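You operate a simulated robot arm through the tools that you are given. There is no shell and no other tool. Be economical: measure what you need, move in short steps, check, and stop when the job is done.

Carry out the task below with a simulated robot arm. There is one attempt and no reset: what you move stays moved.

Task
Bend the long tube to the bend card's angle and lay it beside the bend rack.
Fine: shoot the hook bolt over it first and draw it after; lever home; no kink. Where these are worked on the way, their far stop is far enough and under half their travel is too little: hook bolt.

Only the result counts: the job must be done as asked and must still hold three seconds after the hand-in. Knocking over, shifting, dropping, spilling or breaking anything else fails it.

Robot
A 5-joint arm with a two-finger parallel gripper on a trunk, on a base that drives. Base frame: it is fixed to the floor where the robot stands at the start and does not move with it; the origin is under the middle of the robot, x ahead of it, y to its left, z up; the surface under the hand at the start is at about z = 850. Readings come in mm, degrees, newtons and seconds.
It reaches about 1134 mm from its shoulder. Its first joint turns from -149.0 to 149.0 degrees. Places, roughly: bend card [900, -200, 900]; bending lever [700, -100, 900]; hook bolt [700, -300, 900]; long tube (16x2x2 cm) [600, -200, 900]; tube bench top [800, -400, 800]. Payload 1.57 kg.
Tool frame: the origin (TCP) lies between the finger pads and is the grasp point; the fingertips stand 30 mm ahead of it; z points along the fingers, y is the line along which they close. Largest opening 110 mm; finger width 24, thickness 12; the body of the gripper, 48 by 112 mm, starts 78 mm behind the TCP.
Orientation is that of the tool frame in the base frame, as a unit quaternion [x, y, z, w]. With the fingers straight down and closing along the base's y, the tool's x points along the base's -x, its y along +y and its z along -z.

Tools
- The arm moves only by the tool play_rows. Its argument "rows" is text: rows parted by semicolons, each of 7 numbers parted by spaces: the opening, from 0 (shut) to 1 (fully open), then the shift along the tool's x, y, z in units of 250 mm (1.0 is 250 mm), then the turn, a rotation vector about the tool's x, y, z in units of 120 degrees (1.0 is 120 degrees). In form: jaw dx dy dz wx wy wz; .... A call has 1 to 8 rows; each row is the pose to reach, as a shift and turn from the pose commanded when the call began, along the tool's axes at that moment. A call with a number of a shift or a turn outside -1 to 1 is refused whole. Rows are played at 5 a second. More than 50 mm and 8.6 degrees between two rows, or a gripper value outside its range, and nothing of the call is played. Where a pose cannot be reached the arm comes as near as it can. A force on the tool above 40 N (or 10 N above the force at the start of the call, whichever is more), or a blocked arm, ends the call early, and 0.2 s more pass. Each finger travels about 72 mm/s and halts on what it meets, pressing with about 32 N; the grip force reading is that of the motor and also rises with nothing between the fingers. The clock runs only during rows and for 0.2 s after the last one: add rows that repeat a pose to give the fingers time. It gives the time, the measured TCP pose, the force on the tool (base axes), the opening and the grip force at its end, in the units of the frame above (readings bear some noise), with the torque about the TCP (base axes, N m) and any sound that the robot's microphone picked up, and new pictures: "show" is both (left out), scene, wrist or none.
- Cameras (640 x 400 px; columns grow to the right, rows downward): "scene" is now at [-7, 105.2, 1832.9]; the picture's right is [-0.86, -0.50, -0.00], its down [-0.39, 0.68, -0.62] and it looks along [0.31, -0.54, -0.78] (base axes); focal length 271 px, centre (320, 200). "wrist" rides on the gripper at [70, 16, -141] in the tool frame; the picture's right is [-0.23, 0.97, 0.00], its down [-0.86, -0.20, -0.48] and it looks along [-0.47, -0.11, 0.88] (tool axes); focal length 222 px, centre (320, 200). There is no depth. A picture from a camera that has moved, and an enlarged one, comes with that camera's place and axes in the base frame and with its lens.
- raise_lower(by): slides the trunk up (or, below 0, down) by that many mm; the arm and the scene camera ride with it, the base frame stays. It gives what a move gives, with no picture.
- base_move(legs): drives the robot by 1 to 6 legs, each [ahead, turn to the left] in mm and degrees, along the robot's own axes; the way and the turn of a leg run together, so that a leg with both is an arc; at most 1500 mm and 180 degrees a leg. The arm and the cameras ride along, it lands a little off, and it stops where it bumps. It gives what a move gives, and a new picture of the scene camera.
- pan_tilt(pan, tilt): turns the head with the scene camera to pan (to the left, within 155 degrees either way) and tilt (down, from -29 to 69), counted from straight ahead of the robot. It gives what a move gives, and a new picture of the scene camera.
- enlarge(camera, box): a new picture of the part [left, top, right, bottom] of that camera's present view, enlarged. No time passes.
- hand_in(): hands the job in; it is judged then, once.

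Work in short steps. Places have to be worked out from the pictures, the camera data and where the tool is seen: move nearer, look again, correct. Check each grasp and each placing, and mend what went wrong. You have 120 turns and 260 pictures in all, those below and enlarged ones among them. Open the gripper and draw the arm clear of the work before you hand the job in, unless the task says otherwise; then end with one line.

The tools are called by a JSON object that holds its "api" and its "payload". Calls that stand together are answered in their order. play_rows: Moves the arm, as the interface text tells. Its arguments: {"type":"object","properties":{"rows":{"type":"string"},"show":{"type":"string","enum":["both","scene","wrist","none"]}},"required":["rows"]} The other tools are called the same way: raise_lower (by) slides the trunk up or down; base_move (legs) drives the base; pan_tilt (pan, tilt) turns the head that bears the scene camera; enlarge (camera, box) takes an enlarged picture of a part of a camera's view; hand_in () hands the job in.

At the start:

```text
clock: 0.0
position: [526.8, -386.9, 1125.7]
tool_rot: [0.0, 1.0, 0.0, 0.0]
ft_force: [-0.1, 0.6, -0.8]
wrist_torque: [-0.02, 0.0, 0.02]
width: 110.0
gripper_force: 0.1
trunk travel left (down, up): [-858.0, 112.0]
robot x, y, heading: [-0.9, 0.8, 0.2]
head pan, tilt: [-59.7, 51.5]
```

scene: 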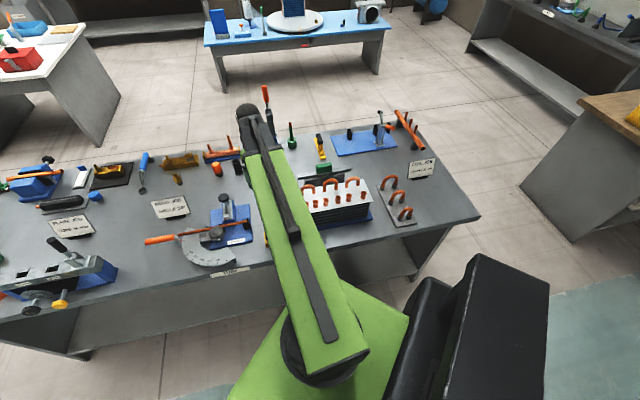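
wrist: 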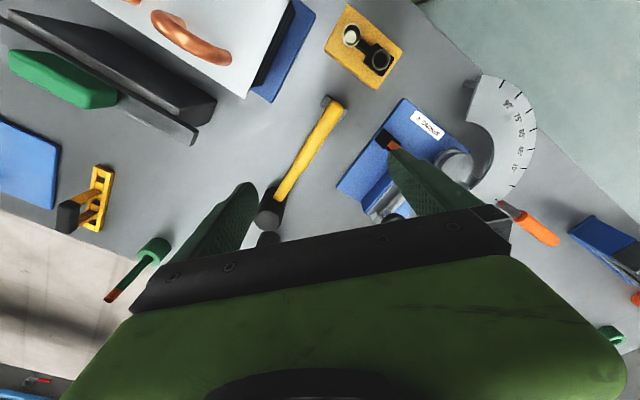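

The pictures show a crowded bench with a bender, cards, and racks. I enlarge the scene view to identify things.

{"api": "enlarge", "payload": {"camera": "scene", "box": [120, 140, 280, 290]}}

{"api": "enlarge", "payload": {"camera": "scene", "box": [0, 140, 130, 330]}}

{"api": "enlarge", "payload": {"camera": "scene", "box": [270, 90, 450, 240]}}

{"api": "enlarge", "payload": {"camera": "wrist", "box": [320, 60, 640, 260]}}

```text
2.67 times, centred on (200, 215) of scene
camera zoom: at [-7.0, 105.2, 1832.9], right [-0.86, -0.5, 0.0], down [-0.39, 0.68, -0.62], along [0.31, -0.54, -0.78], focal length 722 px, centre (640, 160)
```

zoom: 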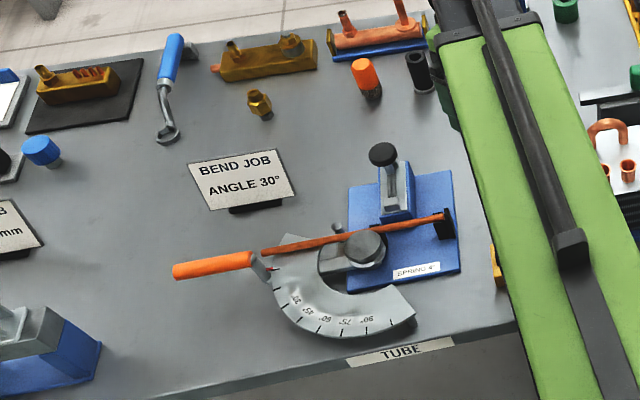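

```text
2.11 times, centred on (65, 235) of scene
camera zoom: at [-7.0, 105.2, 1832.9], right [-0.86, -0.5, 0.0], down [-0.39, 0.68, -0.62], along [0.31, -0.54, -0.78], focal length 570 px, centre (857, 126)
```

zoom: 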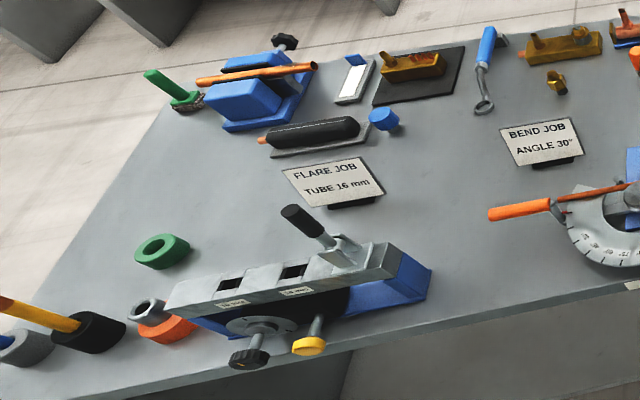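

```text
2.67 times, centred on (360, 165) of scene
camera zoom: at [-7.0, 105.2, 1832.9], right [-0.86, -0.5, 0.0], down [-0.39, 0.68, -0.62], along [0.31, -0.54, -0.78], focal length 722 px, centre (213, 293)
```

zoom: 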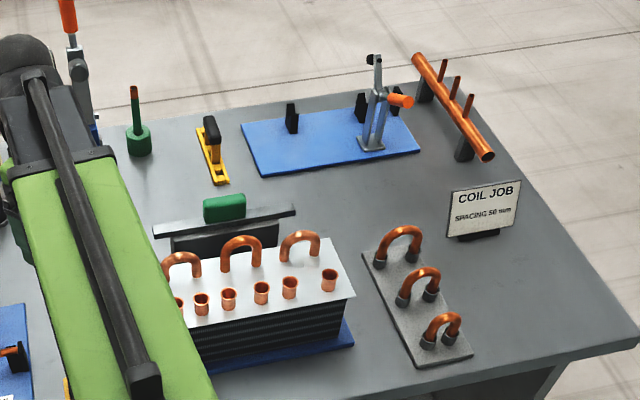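

```text
2.00 times, centred on (480, 160) of wrist
camera zoom: at [457.6, -370.6, 1265.9], right [0.23, 0.97, 0.0], down [0.86, -0.2, 0.48], along [0.47, -0.11, -0.88], focal length 444 px, centre (0, 280)
```

zoom: 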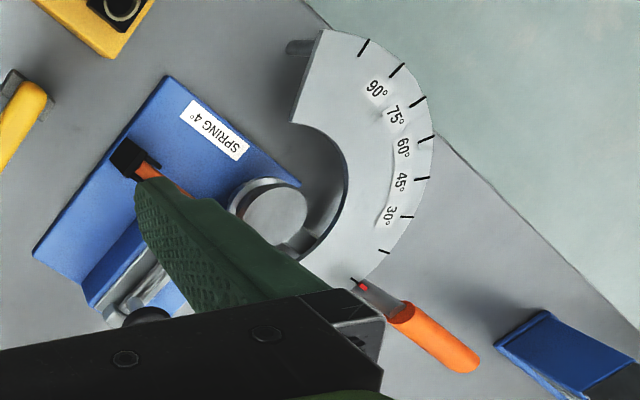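

Card says 30°, the bender reads "SPRING 4°", so I expect to pull to about 34° on the dial. I swing the arm aside to see the bender and the possible rack.

{"api": "play_rows", "payload": {"rows": "1 0.14 -0.138 0 0 0 0; 1 0.28 -0.276 0 0 0 0; 1 0.42 -0.414 0 0 0 0; 1 0.56 -0.552 0 0 0 0; 1 0.7 -0.69 0 0 0 0; 1 0.84 -0.78 0 0 0 0; 1 1.0 -0.86 0 0 0 0", "show": "scene"}}

```text
clock: 1.6
position: [275.2, -603.4, 1125.4]
tool_rot: [0.0, 1.0, 0.0, 0.0]
ft_force: [0.3, -0.8, 0.7]
wrist_torque: [-0.02, -0.03, 0.03]
width: 110.0
gripper_force: 0.1
trunk travel left (down, up): [-858.0, 112.0]
robot x, y, heading: [-3.4, 0.5, -0.2]
head pan, tilt: [-59.7, 51.5]
camera scene: at [-7.8, 104.8, 1832.9], right [-0.86, -0.5, 0.0], down [-0.39, 0.68, -0.62], along [0.31, -0.54, -0.78], focal length 271 px, centre (320, 200)
```

scene: 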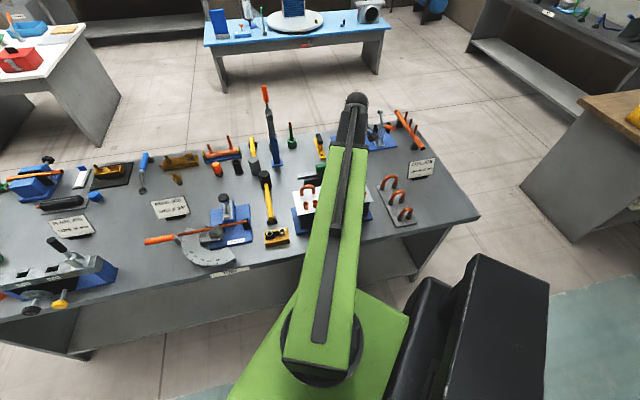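

Now I aim the head at the bender and look closer.

{"api": "pan_tilt", "payload": {"pan": -35, "tilt": 52}}

{"api": "enlarge", "payload": {"camera": "scene", "box": [240, 130, 440, 255]}}

```text
clock: 2.5
position: [276.0, -603.4, 1125.0]
tool_rot: [0.0, 1.0, 0.0, 0.0]
ft_force: [-0.3, 0.7, -0.1]
wrist_torque: [-0.01, 0.03, 0.01]
width: 110.1
gripper_force: 0.0
trunk travel left (down, up): [-858.0, 112.0]
robot x, y, heading: [-2.9, 0.4, 0.2]
head pan, tilt: [-35.0, 52.0]
camera scene: at [16.3, 127.4, 1832.2], right [-0.57, -0.82, 0.0], down [-0.65, 0.45, -0.62], along [0.5, -0.35, -0.79], focal length 271 px, centre (320, 200)
```

scene: 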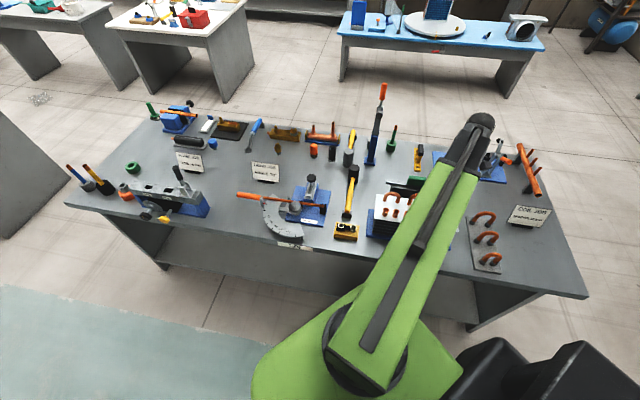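

```text
3.20 times, centred on (340, 192) of scene
camera zoom: at [16.3, 127.4, 1832.2], right [-0.57, -0.82, 0.0], down [-0.65, 0.45, -0.62], along [0.5, -0.35, -0.79], focal length 866 px, centre (256, 224)
```

zoom: 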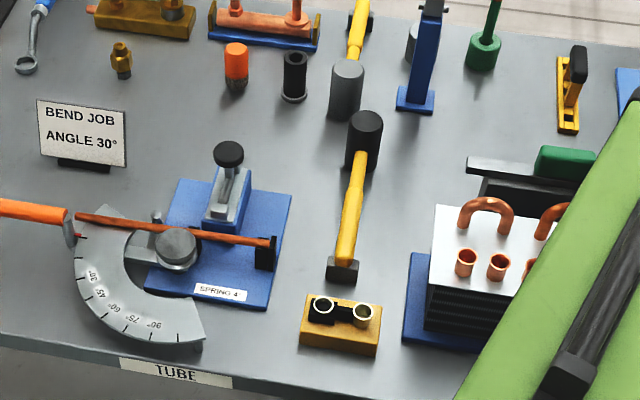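

I look at the other candidate items that could be the bend rack.

{"api": "enlarge", "payload": {"camera": "scene", "box": [130, 85, 290, 185]}}

{"api": "enlarge", "payload": {"camera": "scene", "box": [270, 75, 430, 175]}}

{"api": "enlarge", "payload": {"camera": "scene", "box": [410, 100, 590, 290]}}

{"api": "enlarge", "payload": {"camera": "scene", "box": [60, 130, 220, 240]}}

```text
4.00 times, centred on (210, 135) of scene
camera zoom: at [16.3, 127.4, 1832.2], right [-0.57, -0.82, 0.0], down [-0.65, 0.45, -0.62], along [0.5, -0.35, -0.79], focal length 1083 px, centre (760, 460)
```

zoom: 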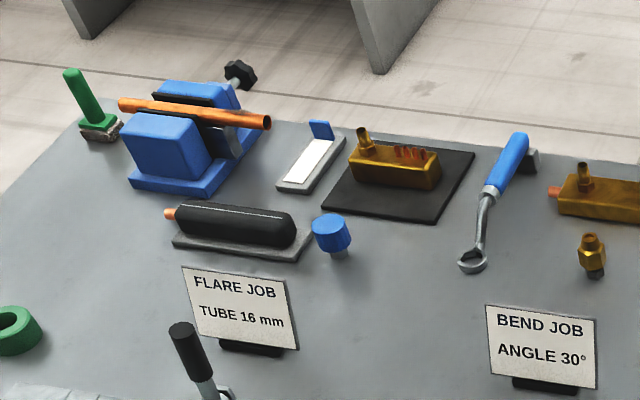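

```text
4.00 times, centred on (350, 125) of scene
camera zoom: at [16.3, 127.4, 1832.2], right [-0.57, -0.82, 0.0], down [-0.65, 0.45, -0.62], along [0.5, -0.35, -0.79], focal length 1083 px, centre (200, 500)
```

zoom: 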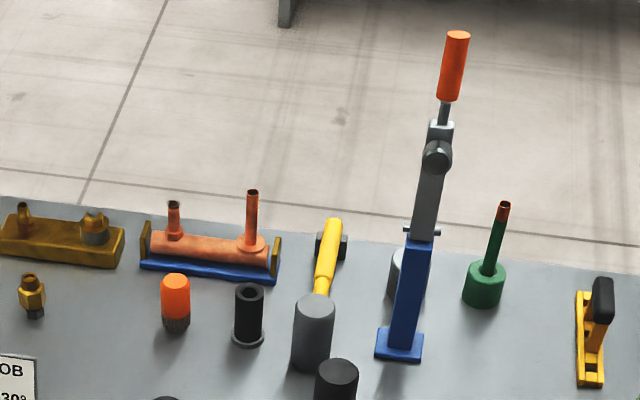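

```text
2.11 times, centred on (500, 195) of scene
camera zoom: at [16.3, 127.4, 1832.2], right [-0.57, -0.82, 0.0], down [-0.65, 0.45, -0.62], along [0.5, -0.35, -0.79], focal length 570 px, centre (-59, 210)
```

zoom: 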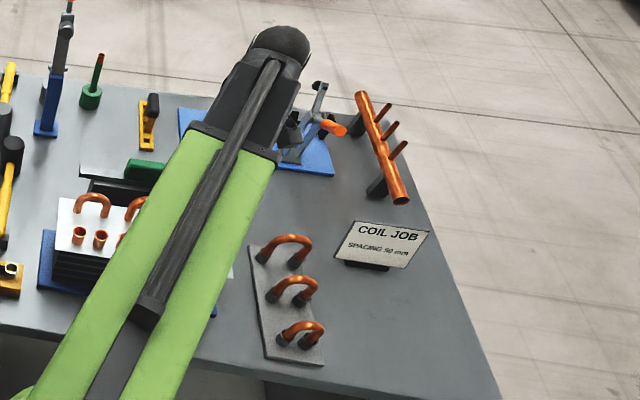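

```text
3.64 times, centred on (140, 185) of scene
camera zoom: at [16.3, 127.4, 1832.2], right [-0.57, -0.82, 0.0], down [-0.65, 0.45, -0.62], along [0.5, -0.35, -0.79], focal length 985 px, centre (974, 254)
```

zoom: 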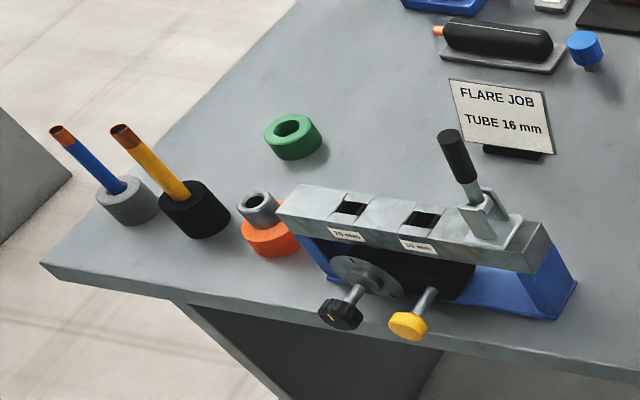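

The gray plate with three U-bends looks like the bend rack. Next I hover the wrist camera above the bender for detail.

{"api": "play_rows", "payload": {"rows": "1 -0.1 0.167 0 0 0 0; 1 -0.2 0.334 0 0 0 0; 1 -0.3 0.5 0 0 0 0; 1 -0.4 0.667 0 0 0 0; 1 -0.5 0.834 0 0 0 0; 1 -0.6 1.0 0 0 0 0; 1 -0.8 1.0 0 0 0 0; 1 -1.0 1.0 0 0 0 0", "show": "none"}}

{"api": "play_rows", "payload": {"rows": "1 0 0.18 0 0 0 0; 1 0 0.36 0 0 0 0; 1 0 0.54 0 0 0 0; 1 0 0.68 0 0 0 0; 1 0 0.68 0 0 0 0", "show": "both"}}

{"api": "enlarge", "payload": {"camera": "wrist", "box": [130, 20, 530, 270]}}

{"api": "enlarge", "payload": {"camera": "scene", "box": [420, 130, 580, 280]}}

```text
clock: 4.3
position: [527.3, -352.2, 1124.9]
tool_rot: [0.0, 1.0, 0.0, 0.0]
ft_force: [0.3, -0.5, 0.0]
wrist_torque: [-0.02, 0.01, -0.01]
width: 109.9
gripper_force: 0.0
out of reach, approached as far as the arm can: row 6
trunk travel left (down, up): [-858.0, 112.0]
robot x, y, heading: [1.5, -3.9, -0.2]
head pan, tilt: [-35.0, 52.0]
```

```text
clock: 5.5
position: [538.5, -186.4, 1124.3]
tool_rot: [0.0, 1.0, 0.0, -0.002]
ft_force: [-0.6, -0.1, 0.3]
wrist_torque: [-0.02, -0.03, -0.01]
width: 110.1
gripper_force: 0.0
out of reach, approached as far as the arm can: row 4, 5
trunk travel left (down, up): [-858.0, 112.0]
robot x, y, heading: [-1.6, -1.8, -0.1]
head pan, tilt: [-35.0, 52.0]
camera scene: at [16.2, 127.2, 1832.2], right [-0.57, -0.82, 0.0], down [-0.65, 0.45, -0.62], along [0.5, -0.35, -0.79], focal length 271 px, centre (320, 200)
camera wrist: at [470.7, -169.8, 1266.1], right [0.23, 0.97, 0.0], down [0.86, -0.2, 0.48], along [0.46, -0.11, -0.88], focal length 222 px, centre (320, 200)
```

scene: 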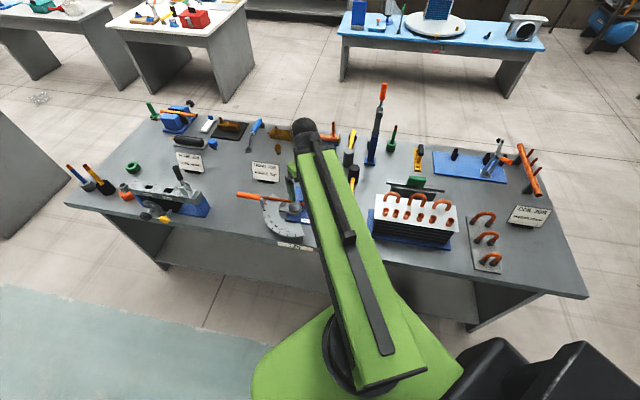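
wrist: 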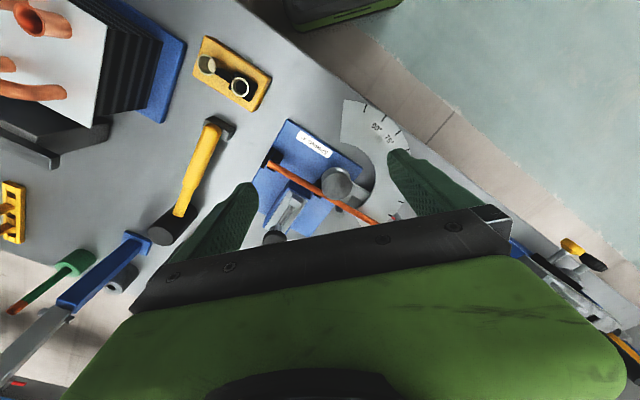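

```text
1.60 times, centred on (330, 145) of wrist
camera zoom: at [470.7, -169.8, 1266.1], right [0.23, 0.97, 0.0], down [0.86, -0.2, 0.48], along [0.46, -0.11, -0.88], focal length 355 px, centre (304, 288)
```

zoom: 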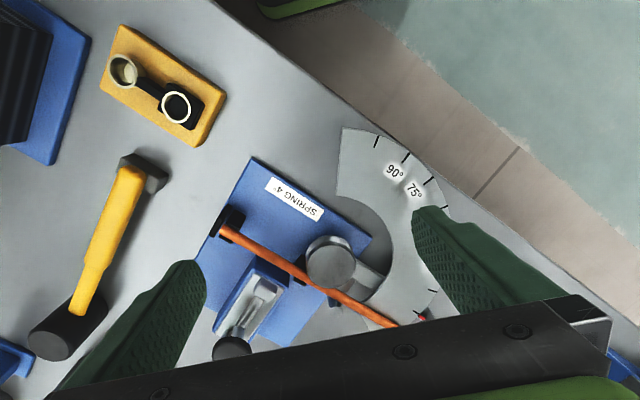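

```text
2.67 times, centred on (500, 205) of scene
camera zoom: at [16.2, 127.2, 1832.2], right [-0.57, -0.82, 0.0], down [-0.65, 0.45, -0.62], along [0.5, -0.35, -0.79], focal length 722 px, centre (-160, 187)
```

zoom: 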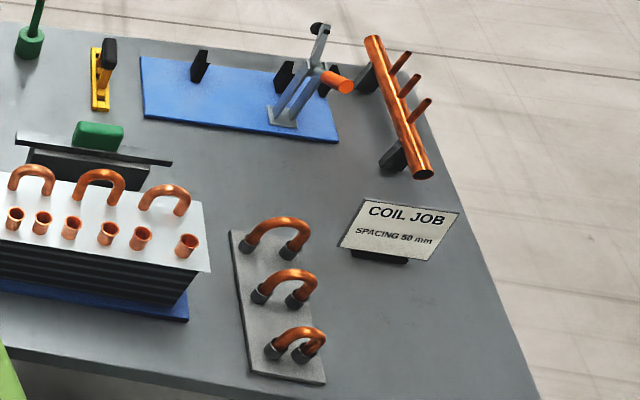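

I spin the tool to get the wrist camera looking over the bender from the near side.

{"api": "play_rows", "payload": {"rows": "1 -0.05 0.06 0 0 0 0.071; 1 -0.1 0.12 0 0 0 0.142; 1 -0.15 0.18 0 0 0 0.213; 1 -0.2 0.24 0 0 0 0.284; 1 -0.25 0.3 0 0 0 0.355; 1 -0.25 0.36 0 0 0 0.426; 1 -0.25 0.38 0 0 0 0.497", "show": "wrist"}}

{"api": "enlarge", "payload": {"camera": "wrist", "box": [180, 20, 500, 220]}}

```text
clock: 7.1
position: [601.6, -91.3, 1124.8]
tool_rot: [0.498, 0.867, 0.0, 0.0]
ft_force: [-1.0, 0.4, -0.1]
wrist_torque: [-0.03, -0.01, 0.03]
width: 110.0
gripper_force: 0.1
trunk travel left (down, up): [-858.0, 112.0]
robot x, y, heading: [-0.4, -1.8, -0.0]
head pan, tilt: [-35.0, 52.0]
camera wrist: at [581.6, -22.8, 1265.9], right [0.96, 0.29, 0.0], down [0.26, -0.84, 0.48], along [0.14, -0.46, -0.88], focal length 222 px, centre (320, 200)
```

wrist: 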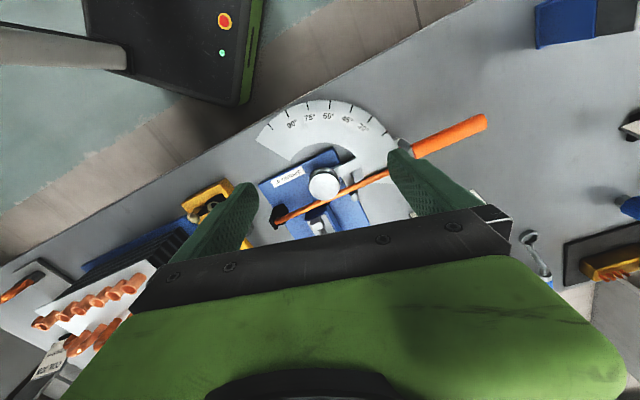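

```text
2.00 times, centred on (340, 120) of wrist
camera zoom: at [581.6, -22.8, 1265.9], right [0.96, 0.29, 0.0], down [0.26, -0.84, 0.48], along [0.14, -0.46, -0.88], focal length 444 px, centre (280, 360)
```

zoom: 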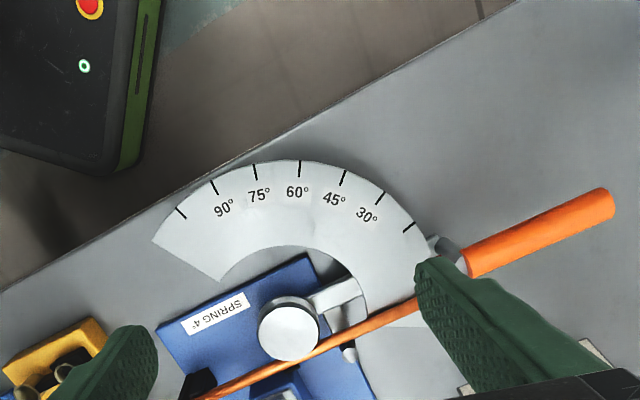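

The dial's 0 mark sits at the lever's red pointer, with ticks every 15°, and the handle is centred near (803,-41,~900). Next I spin to the working direction and look at the hook bolt from the far side.

{"api": "play_rows", "payload": {"rows": "1 -0.076 0.063 0 0 0 0.0715; 1 -0.152 0.126 0 0 0 0.143; 1 -0.23 0.19 0 0 0 0.2145; 1 -0.306 0.252 0 0 0 0.286; 1 -0.38 0.315 0 0 0 0.3575; 1 -0.456 0.377 0 0 0 0.429; 1 -0.53 0.44 0 0 0 0.5; 1 -0.61 0.5 0 0 0 0.5715", "show": "both"}}

{"api": "enlarge", "payload": {"camera": "wrist", "box": [180, 40, 500, 240]}}

{"api": "enlarge", "payload": {"camera": "scene", "box": [230, 150, 360, 250]}}

```text
clock: 8.9
position: [787.3, -158.8, 1125.4]
tool_rot: [0.9, 0.436, 0.001, 0.0]
ft_force: [0.3, -0.7, -0.3]
wrist_torque: [0.01, 0.02, -0.01]
width: 110.2
gripper_force: 0.0
trunk travel left (down, up): [-858.0, 112.0]
robot x, y, heading: [-1.2, 4.0, -0.2]
head pan, tilt: [-35.0, 52.0]
camera scene: at [17.0, 127.2, 1832.2], right [-0.57, -0.82, 0.0], down [-0.65, 0.45, -0.62], along [0.5, -0.35, -0.79], focal length 271 px, centre (320, 200)
camera wrist: at [844.1, -115.5, 1265.7], right [0.62, -0.78, 0.0], down [-0.69, -0.55, 0.48], along [-0.37, -0.3, -0.88], focal length 222 px, centre (320, 200)
```

scene: 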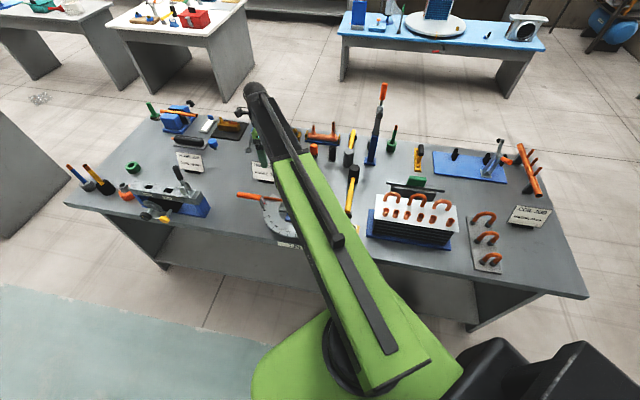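
wrist: 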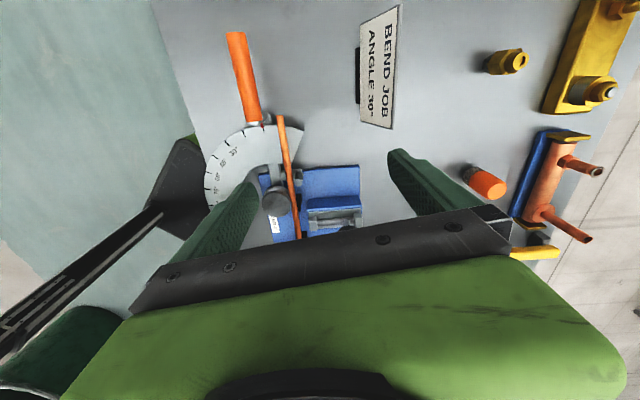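

```text
2.00 times, centred on (340, 140) of wrist
camera zoom: at [844.1, -115.5, 1265.7], right [0.62, -0.78, 0.0], down [-0.69, -0.55, 0.48], along [-0.37, -0.3, -0.88], focal length 444 px, centre (280, 320)
```

zoom: 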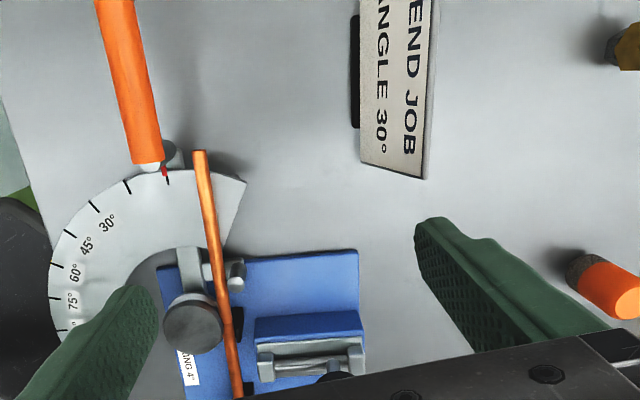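

```text
4.00 times, centred on (295, 200) of scene
camera zoom: at [17.0, 127.2, 1832.2], right [-0.57, -0.82, 0.0], down [-0.65, 0.45, -0.62], along [0.5, -0.35, -0.79], focal length 1083 px, centre (420, 200)
```

zoom: 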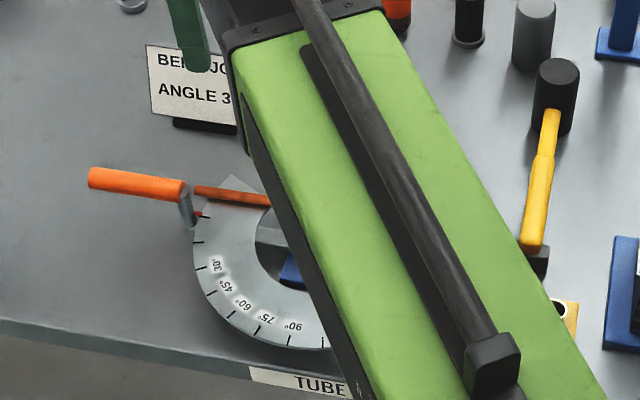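

I triangulated: handle from (741,-75,937) to (808,-2,940), pivot (638,-178). I back the camera off a bit to see the hook bolt fully.

{"api": "play_rows", "payload": {"rows": "1 0.18 0 0 0 0 0; 1 0.36 -0.05 0 0 0 0; 1 0.45 -0.1 0.1 0 0 0; 1 0.45 -0.1 0.1 0 0 0", "show": "wrist"}}

{"api": "enlarge", "payload": {"camera": "wrist", "box": [240, 70, 400, 170]}}

{"api": "enlarge", "payload": {"camera": "scene", "box": [260, 160, 360, 240]}}

```text
clock: 9.9
position: [836.1, -54.9, 1125.0]
tool_rot: [0.9, 0.436, 0.0, 0.001]
ft_force: [0.1, 0.1, -0.6]
wrist_torque: [0.02, 0.0, -0.01]
width: 110.1
gripper_force: 0.1
out of reach, approached as far as the arm can: row 3, 4
trunk travel left (down, up): [-858.0, 112.0]
robot x, y, heading: [-1.3, 3.3, 0.1]
head pan, tilt: [-35.0, 52.0]
camera wrist: at [893.2, -11.2, 1266.0], right [0.62, -0.78, 0.0], down [-0.69, -0.55, 0.48], along [-0.37, -0.3, -0.88], focal length 222 px, centre (320, 200)
```

wrist: 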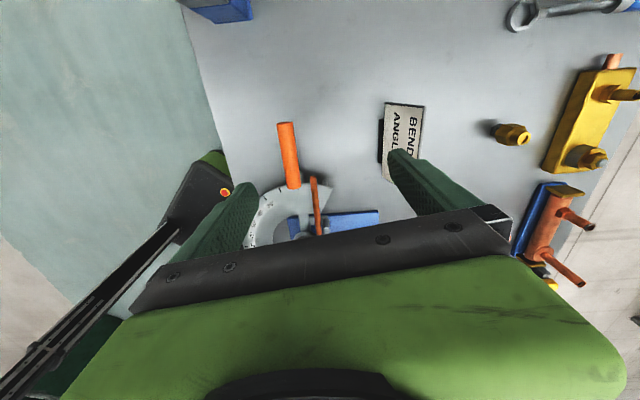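

```text
4.00 times, centred on (320, 120) of wrist
camera zoom: at [893.2, -11.2, 1266.0], right [0.62, -0.78, 0.0], down [-0.69, -0.55, 0.48], along [-0.37, -0.3, -0.88], focal length 888 px, centre (320, 520)
```

zoom: 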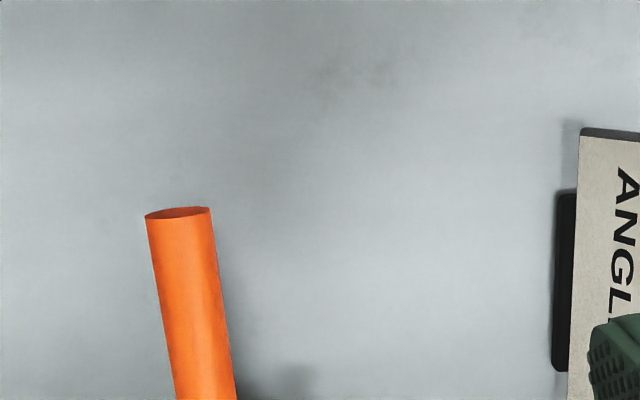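

```text
5.00 times, centred on (310, 200) of scene
camera zoom: at [16.4, 127.3, 1832.2], right [-0.57, -0.82, 0.0], down [-0.65, 0.45, -0.62], along [0.5, -0.35, -0.79], focal length 1354 px, centre (370, 200)
```

zoom: 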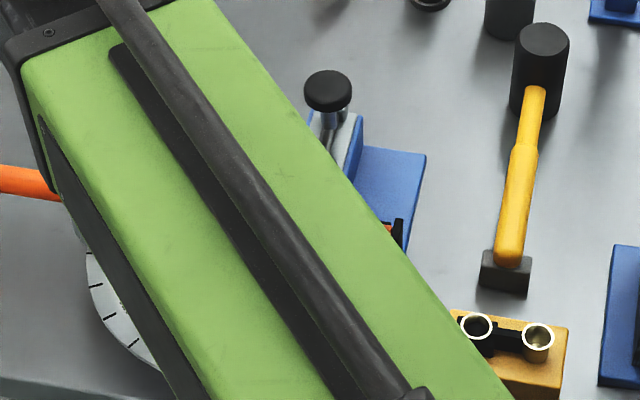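

I had the camera direction reversed; objects must lie on the +x tool side. I move the tool past the bolt so that the camera sits over it.

{"api": "play_rows", "payload": {"rows": "1 -0.19 0.03 0 0 0 0; 1 -0.38 0.06 0 0 0 0; 1 -0.57 0.09 0 0 0 0; 1 -0.76 0.12 0 0 0 0; 1 -0.95 0.15 0 0 0 0", "show": "none"}}

{"api": "play_rows", "payload": {"rows": "1 -0.16 0 0 0 0 0; 1 -0.32 0 0 0 0 0; 1 -0.32 0 0 0 0 0", "show": "wrist"}}

{"api": "enlarge", "payload": {"camera": "wrist", "box": [200, 30, 440, 180]}}

```text
clock: 11.1
position: [717.6, -267.2, 1124.8]
tool_rot: [0.9, 0.436, 0.0, 0.001]
ft_force: [-0.6, 0.9, -0.3]
wrist_torque: [-0.02, -0.01, 0.01]
width: 110.2
gripper_force: 0.0
trunk travel left (down, up): [-858.0, 112.0]
robot x, y, heading: [0.3, 0.2, -0.2]
head pan, tilt: [-35.0, 52.0]
```

```text
clock: 11.9
position: [668.0, -328.9, 1125.6]
tool_rot: [0.899, 0.437, 0.0, 0.001]
ft_force: [0.2, 0.8, -0.2]
wrist_torque: [-0.01, 0.0, -0.01]
width: 109.9
gripper_force: 0.1
trunk travel left (down, up): [-858.0, 112.0]
robot x, y, heading: [-3.0, -1.0, -0.1]
head pan, tilt: [-35.0, 52.0]
camera wrist: at [725.5, -284.3, 1265.9], right [0.62, -0.78, 0.0], down [-0.69, -0.55, 0.48], along [-0.37, -0.3, -0.88], focal length 222 px, centre (320, 200)
```

wrist: 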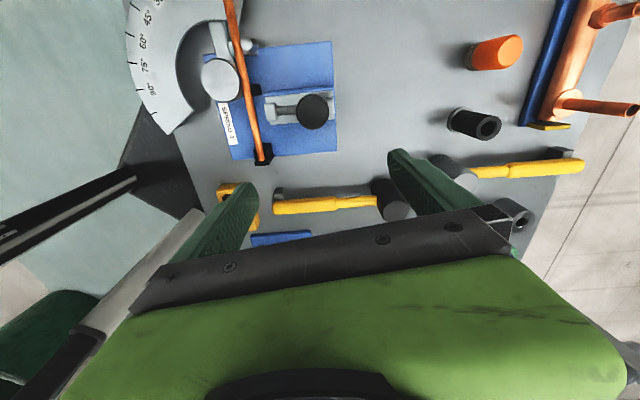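

```text
2.67 times, centred on (320, 105) of wrist
camera zoom: at [725.5, -284.3, 1265.9], right [0.62, -0.78, 0.0], down [-0.69, -0.55, 0.48], along [-0.37, -0.3, -0.88], focal length 592 px, centre (320, 453)
```

zoom: 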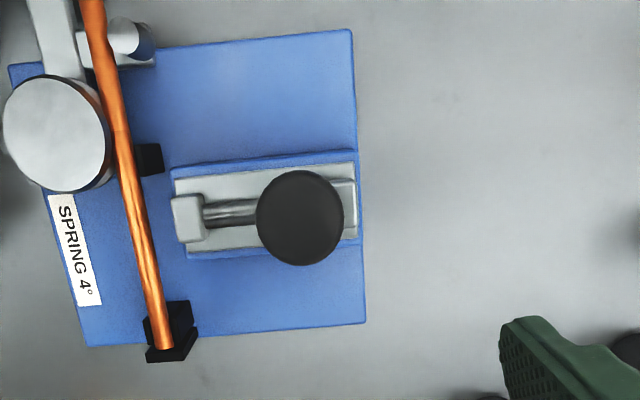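

The hook bolt is clear: knob top at about (692,-300,959), ~42 mm wide, to be pushed toward the tube. I align above it and descend partway.

{"api": "play_rows", "payload": {"rows": "1 0.15 0.003 0 0 0 0.048; 1 0.15 0.003 0.19 0 0 0.048; 1 0.15 0.003 0.38 0 0 0.048; 1 0.15 0.003 0.45 0 0 0.048; 1 0.15 0.003 0.45 0 0 0.048", "show": "both"}}

```text
clock: 13.1
position: [693.2, -300.1, 1125.0]
tool_rot: [0.921, 0.39, 0.0, 0.0]
ft_force: [-0.1, -0.3, -0.2]
wrist_torque: [0.02, 0.06, -0.01]
width: 110.2
gripper_force: 0.0
out of reach, approached as far as the arm can: row 2, 3, 4, 5
trunk travel left (down, up): [-858.0, 112.0]
robot x, y, heading: [0.8, 4.0, 0.1]
head pan, tilt: [-35.0, 52.0]
camera scene: at [16.6, 127.4, 1832.2], right [-0.57, -0.82, 0.0], down [-0.65, 0.45, -0.62], along [0.5, -0.35, -0.79], focal length 271 px, centre (320, 200)
camera wrist: at [754.1, -261.5, 1265.9], right [0.54, -0.84, 0.0], down [-0.74, -0.48, 0.48], along [-0.4, -0.26, -0.88], focal length 222 px, centre (320, 200)
```

scene: 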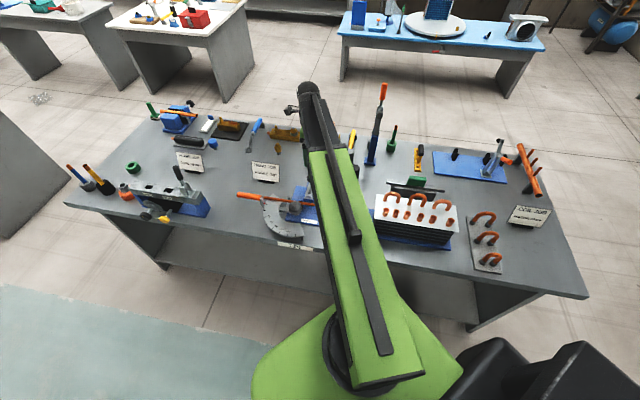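
wrist: 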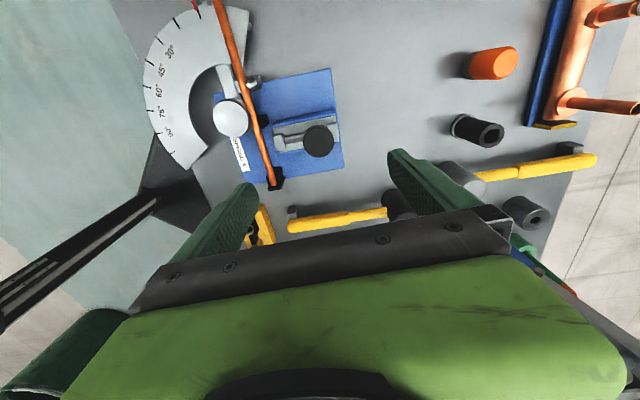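

The arm can't go lower with the tool vertical, but the trunk can slide. I lower the trunk by 110 mm and look.

{"api": "raise_lower", "payload": {"by": -110}}

{"api": "enlarge", "payload": {"camera": "wrist", "box": [160, 0, 480, 200]}}

{"api": "enlarge", "payload": {"camera": "scene", "box": [240, 130, 400, 250]}}

```text
clock: 14.5
position: [692.7, -299.3, 1014.7]
tool_rot: [0.921, 0.39, 0.0, 0.0]
ft_force: [-0.4, 0.6, 0.3]
wrist_torque: [-0.02, 0.04, -0.01]
width: 109.9
gripper_force: 0.2
trunk travel left (down, up): [-748.0, 222.0]
robot x, y, heading: [-0.9, -1.1, 0.1]
head pan, tilt: [-35.0, 52.0]
```

```text
2.00 times, centred on (320, 100) of wrist
camera zoom: at [754.0, -261.5, 1156.0], right [0.54, -0.84, 0.0], down [-0.74, -0.48, 0.48], along [-0.4, -0.26, -0.88], focal length 444 px, centre (320, 400)
```

zoom: 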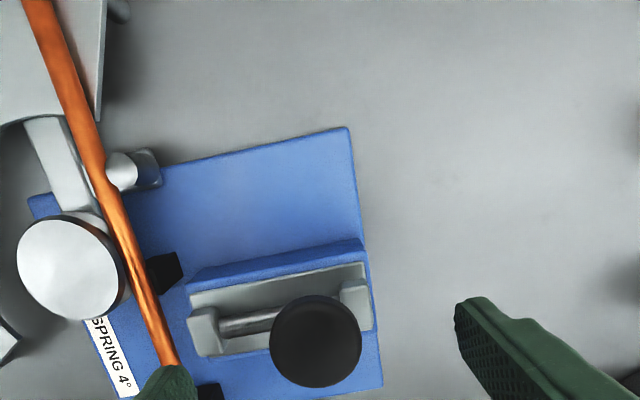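

```text
3.33 times, centred on (320, 190) of scene
camera zoom: at [16.4, 127.4, 1722.2], right [-0.57, -0.82, 0.0], down [-0.65, 0.45, -0.62], along [0.5, -0.35, -0.79], focal length 902 px, centre (320, 233)
```

zoom: 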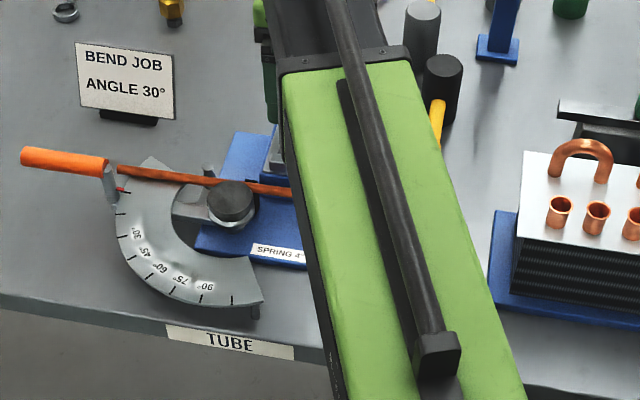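

Knob position confirmed at about (690,-300). I lower a further 60 mm and close on the knob.

{"api": "raise_lower", "payload": {"by": -60}}

{"api": "play_rows", "payload": {"rows": "0.6 0 0 0 0 0 0; 0.3 0 0 0 0 0 0; 0.3 0 0 0 0 0 0; 0.3 0 0 0 0 0 0; 0.3 0 0 0 0 0 0", "show": "wrist"}}

```text
clock: 15.5
position: [692.4, -300.6, 954.4]
tool_rot: [0.92, 0.391, 0.0, 0.0]
ft_force: [0.0, -0.2, -0.6]
wrist_torque: [0.01, 0.01, 0.02]
width: 109.9
gripper_force: 0.1
trunk travel left (down, up): [-688.0, 282.0]
robot x, y, heading: [1.3, -0.2, -0.1]
head pan, tilt: [-35.0, 52.0]
```

```text
clock: 16.7
position: [691.3, -299.0, 956.3]
tool_rot: [0.92, 0.391, 0.0, -0.001]
ft_force: [-9.5, 8.4, -4.0]
wrist_torque: [-0.18, -0.12, 0.02]
width: 43.7
gripper_force: 5.9
trunk travel left (down, up): [-688.0, 282.0]
robot x, y, heading: [1.7, -2.4, -0.1]
head pan, tilt: [-35.0, 52.0]
camera wrist: at [753.3, -260.7, 1096.5], right [0.54, -0.84, 0.0], down [-0.74, -0.48, 0.48], along [-0.4, -0.26, -0.88], focal length 222 px, centre (320, 200)
```

wrist: 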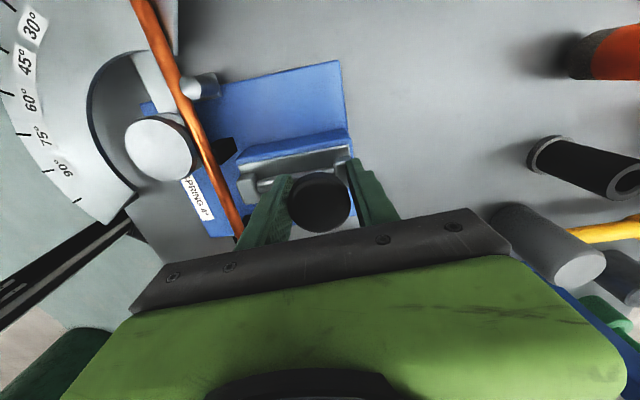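

Knob held at 43.7 mm. I push it toward the tube (tool −y) in 10 mm steps until it stops.

{"api": "play_rows", "payload": {"rows": "0.3 0 -0.03 0 0 0 0; 0.3 0 -0.06 0 0 0 0; 0.3 0 -0.09 0 0 0 0; 0.3 0 -0.12 0 0 0 0; 0.3 0 -0.14 0 0 0 0; 0.3 0 -0.14 0 0 0 0", "show": "wrist"}}

```text
clock: 18.1
position: [667.3, -274.8, 954.1]
tool_rot: [0.92, 0.391, 0.002, -0.001]
ft_force: [11.0, 9.5, 13.8]
wrist_torque: [0.07, -0.03, 0.08]
width: 40.9
gripper_force: 45.3
trunk travel left (down, up): [-688.0, 282.0]
robot x, y, heading: [-0.8, -0.3, 0.1]
head pan, tilt: [-35.0, 52.0]
camera wrist: at [728.9, -235.5, 1096.4], right [0.54, -0.84, 0.0], down [-0.74, -0.48, 0.48], along [-0.4, -0.26, -0.88], focal length 222 px, centre (320, 200)
```

wrist: 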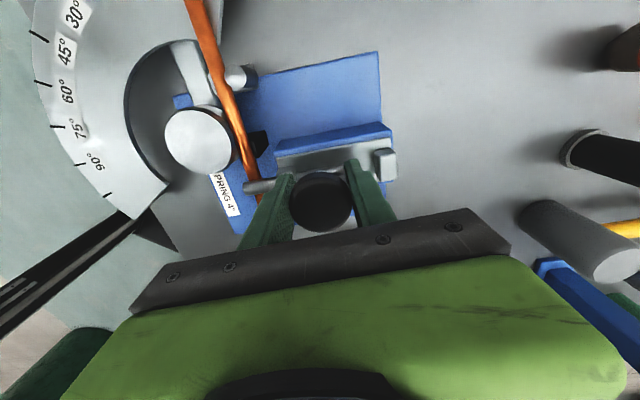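

The hook is now over the tube edge after 35 mm of travel. I continue gently to find the far stop.

{"api": "play_rows", "payload": {"rows": "0.3 0 -0.02 0 0 0 0; 0.3 0 -0.04 0 0 0 0; 0.3 0 -0.06 0 0 0 0; 0.3 0 -0.08 0 0 0 0", "show": "wrist"}}

{"api": "enlarge", "payload": {"camera": "wrist", "box": [200, 100, 440, 250]}}

```text
clock: 18.8
position: [663.8, -269.6, 954.8]
tool_rot: [0.92, 0.392, 0.003, 0.003]
ft_force: [10.1, 0.1, 15.6]
wrist_torque: [-0.12, 0.51, 0.18]
width: 40.9
gripper_force: 44.7
trunk travel left (down, up): [-688.0, 282.0]
robot x, y, heading: [-0.2, 1.9, 0.1]
head pan, tilt: [-35.0, 52.0]
stopped in row 3: the force on the tool passed its limit at 45 N (the readings are from after the stop); the commanded pose is now the measured one
camera wrist: at [723.3, -230.0, 1096.4], right [0.54, -0.84, 0.01], down [-0.74, -0.48, 0.47], along [-0.39, -0.26, -0.88], focal length 222 px, centre (320, 200)
```

wrist: 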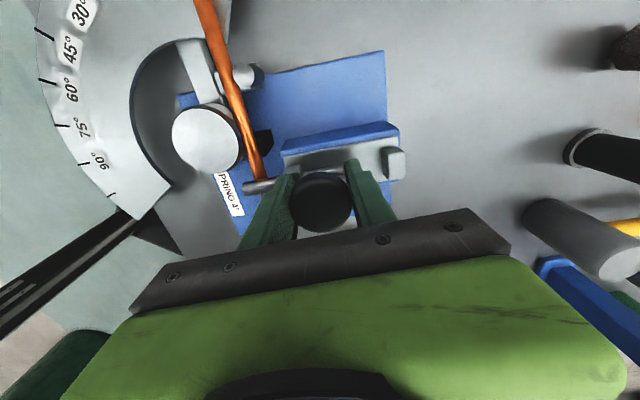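

```text
2.67 times, centred on (320, 175) of wrist
camera zoom: at [723.3, -230.0, 1096.4], right [0.54, -0.84, 0.01], down [-0.74, -0.48, 0.47], along [-0.39, -0.26, -0.88], focal length 592 px, centre (320, 267)
```

zoom: 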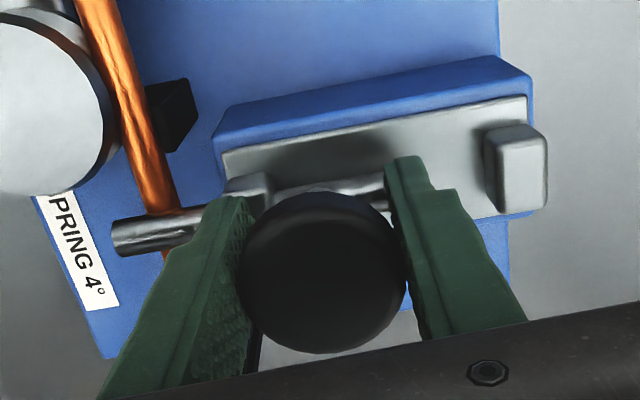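

The bolt rod lies over the tube and hits its far stop (~41 mm travel). I release and raise.

{"api": "play_rows", "payload": {"rows": "0.6 0 0 0 0 0 0; 0.7 0 0 0 0 0 0; 0.7 0 0 0 0 0 0; 0.7 0 0 0 0 0 0", "show": "none"}}

{"api": "raise_lower", "payload": {"by": 110}}

{"api": "enlarge", "payload": {"camera": "wrist", "box": [160, 0, 480, 200]}}

```text
clock: 19.8
position: [662.2, -269.1, 954.1]
tool_rot: [0.92, 0.392, 0.001, 0.002]
ft_force: [0.2, 0.5, 0.1]
wrist_torque: [0.01, 0.02, -0.01]
width: 77.1
gripper_force: 0.2
trunk travel left (down, up): [-688.0, 282.0]
robot x, y, heading: [-0.5, -1.4, -0.1]
head pan, tilt: [-35.0, 52.0]
```

```text
clock: 21.2
position: [663.4, -270.0, 1064.7]
tool_rot: [0.92, 0.391, 0.002, 0.003]
ft_force: [-0.5, 0.4, 0.9]
wrist_torque: [0.0, 0.0, 0.01]
width: 77.0
gripper_force: 0.1
trunk travel left (down, up): [-798.0, 172.0]
robot x, y, heading: [0.0, 1.0, -0.1]
head pan, tilt: [-35.0, 52.0]
```

```text
2.00 times, centred on (320, 100) of wrist
camera zoom: at [722.9, -230.5, 1206.1], right [0.54, -0.84, 0.01], down [-0.74, -0.48, 0.48], along [-0.4, -0.26, -0.88], focal length 444 px, centre (320, 400)
```

zoom: 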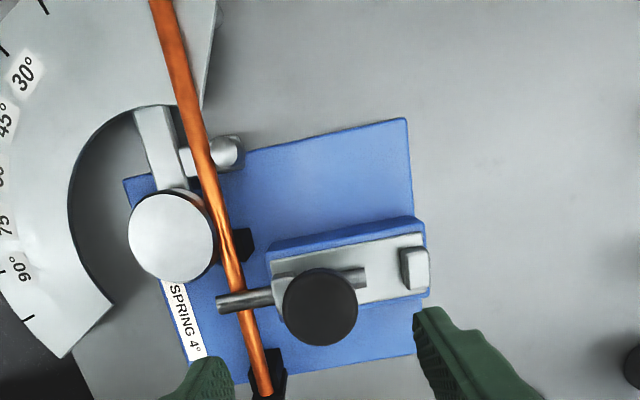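

The bolt is well shot over the tube. Now I move above the lever handle with fingers closing across it.

{"api": "play_rows", "payload": {"rows": "0.7 0.16 -0.053 0 0 0 0; 0.7 0.33 -0.106 0 0 0 0; 0.7 0.5 -0.16 0 0 0 0; 0.7 0.66 -0.213 0 0 0 0; 0.7 0.83 -0.266 0 0 0 0; 0.7 0.995 -0.32 0 0 0 0; 0.7 0.995 -0.32 0 0 0 0", "show": "both"}}

```text
clock: 22.8
position: [777.4, -34.5, 1065.6]
tool_rot: [0.921, 0.39, 0.002, 0.003]
ft_force: [0.7, 0.6, 0.2]
wrist_torque: [-0.03, 0.02, -0.04]
width: 76.8
gripper_force: 0.0
trunk travel left (down, up): [-798.0, 172.0]
robot x, y, heading: [-1.0, -1.0, -0.0]
head pan, tilt: [-35.0, 52.0]
camera scene: at [16.3, 127.2, 1772.2], right [-0.57, -0.82, 0.0], down [-0.65, 0.45, -0.62], along [0.5, -0.35, -0.79], focal length 271 px, centre (320, 200)
camera wrist: at [837.5, 5.5, 1206.2], right [0.54, -0.84, 0.01], down [-0.74, -0.48, 0.48], along [-0.4, -0.26, -0.88], focal length 222 px, centre (320, 200)
```

scene: 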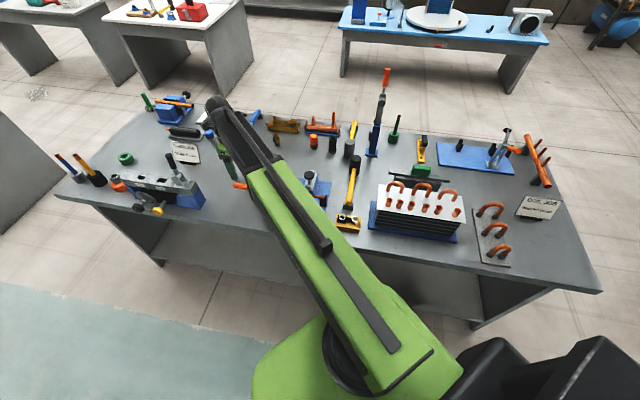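
wrist: 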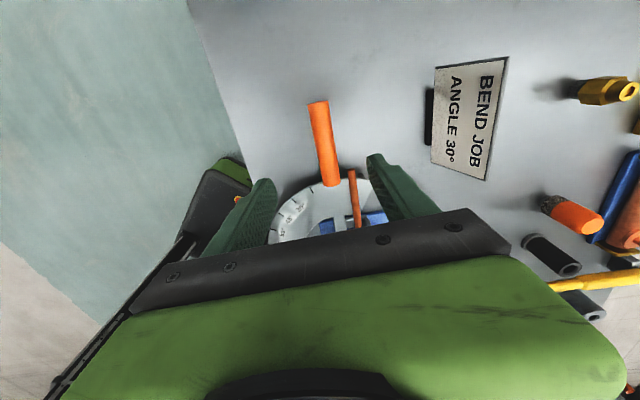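

Handle line is well under the tool. I lower 127 mm with the trunk and grip the handle.

{"api": "raise_lower", "payload": {"by": -127}}

{"api": "play_rows", "payload": {"rows": "0.5 0 0 0 0 0 0; 0.3 0 0 0 0 0 0; 0.16 0 0 0 0 0 0; 0.16 0 0 0 0 0 0; 0.16 0 0 0 0 0 0", "show": "both"}}

{"api": "enlarge", "payload": {"camera": "wrist", "box": [220, 130, 420, 255]}}

{"api": "enlarge", "payload": {"camera": "scene", "box": [190, 140, 350, 240]}}

```text
clock: 24.4
position: [775.9, -32.9, 938.1]
tool_rot: [0.92, 0.391, 0.002, 0.004]
ft_force: [0.8, 0.2, -0.3]
wrist_torque: [0.01, 0.0, 0.02]
width: 77.0
gripper_force: 0.1
trunk travel left (down, up): [-671.0, 299.0]
robot x, y, heading: [2.8, -0.7, -0.2]
head pan, tilt: [-35.0, 52.0]
```

```text
clock: 25.6
position: [778.0, -33.4, 937.9]
tool_rot: [0.92, 0.391, 0.002, 0.003]
ft_force: [-2.1, 1.9, -2.2]
wrist_torque: [0.18, -0.11, -0.41]
width: 23.8
gripper_force: 36.1
trunk travel left (down, up): [-671.0, 299.0]
robot x, y, heading: [1.1, 1.4, -0.1]
head pan, tilt: [-35.0, 52.0]
camera scene: at [16.6, 127.5, 1645.2], right [-0.57, -0.82, 0.0], down [-0.65, 0.45, -0.62], along [0.5, -0.35, -0.79], focal length 271 px, centre (320, 200)
camera wrist: at [837.5, 5.4, 1079.1], right [0.54, -0.84, 0.01], down [-0.74, -0.48, 0.48], along [-0.4, -0.26, -0.88], focal length 222 px, centre (320, 200)
```

scene: 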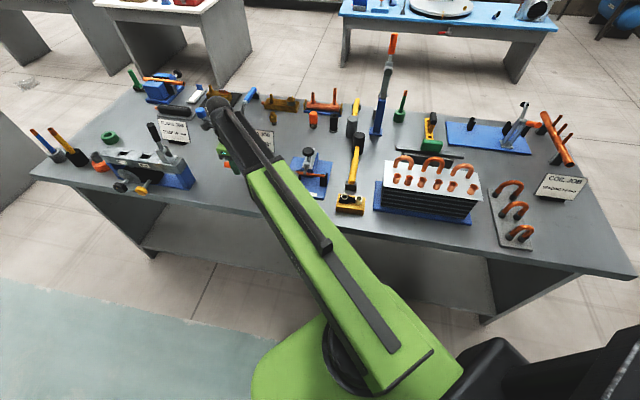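
wrist: 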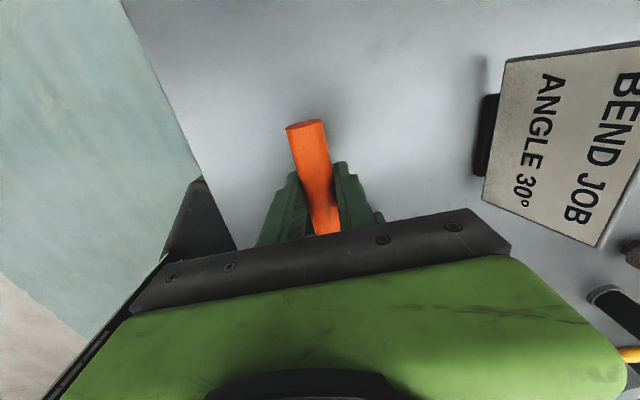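

```text
3.20 times, centred on (320, 192) of wrist
camera zoom: at [837.5, 5.4, 1079.1], right [0.54, -0.84, 0.01], down [-0.74, -0.48, 0.48], along [-0.4, -0.26, -0.88], focal length 711 px, centre (320, 224)
```

zoom: 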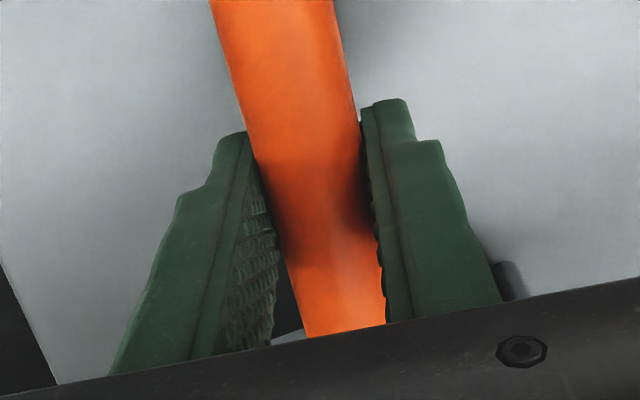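

```text
4.00 times, centred on (270, 190) of scene
camera zoom: at [16.6, 127.5, 1645.2], right [-0.57, -0.82, 0.0], down [-0.65, 0.45, -0.62], along [0.5, -0.35, -0.79], focal length 1083 px, centre (520, 240)
```

zoom: 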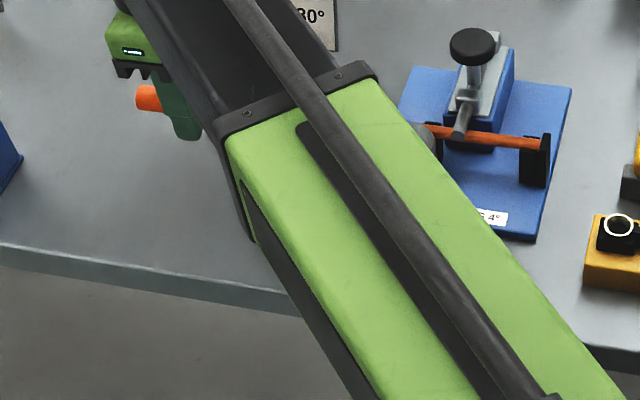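

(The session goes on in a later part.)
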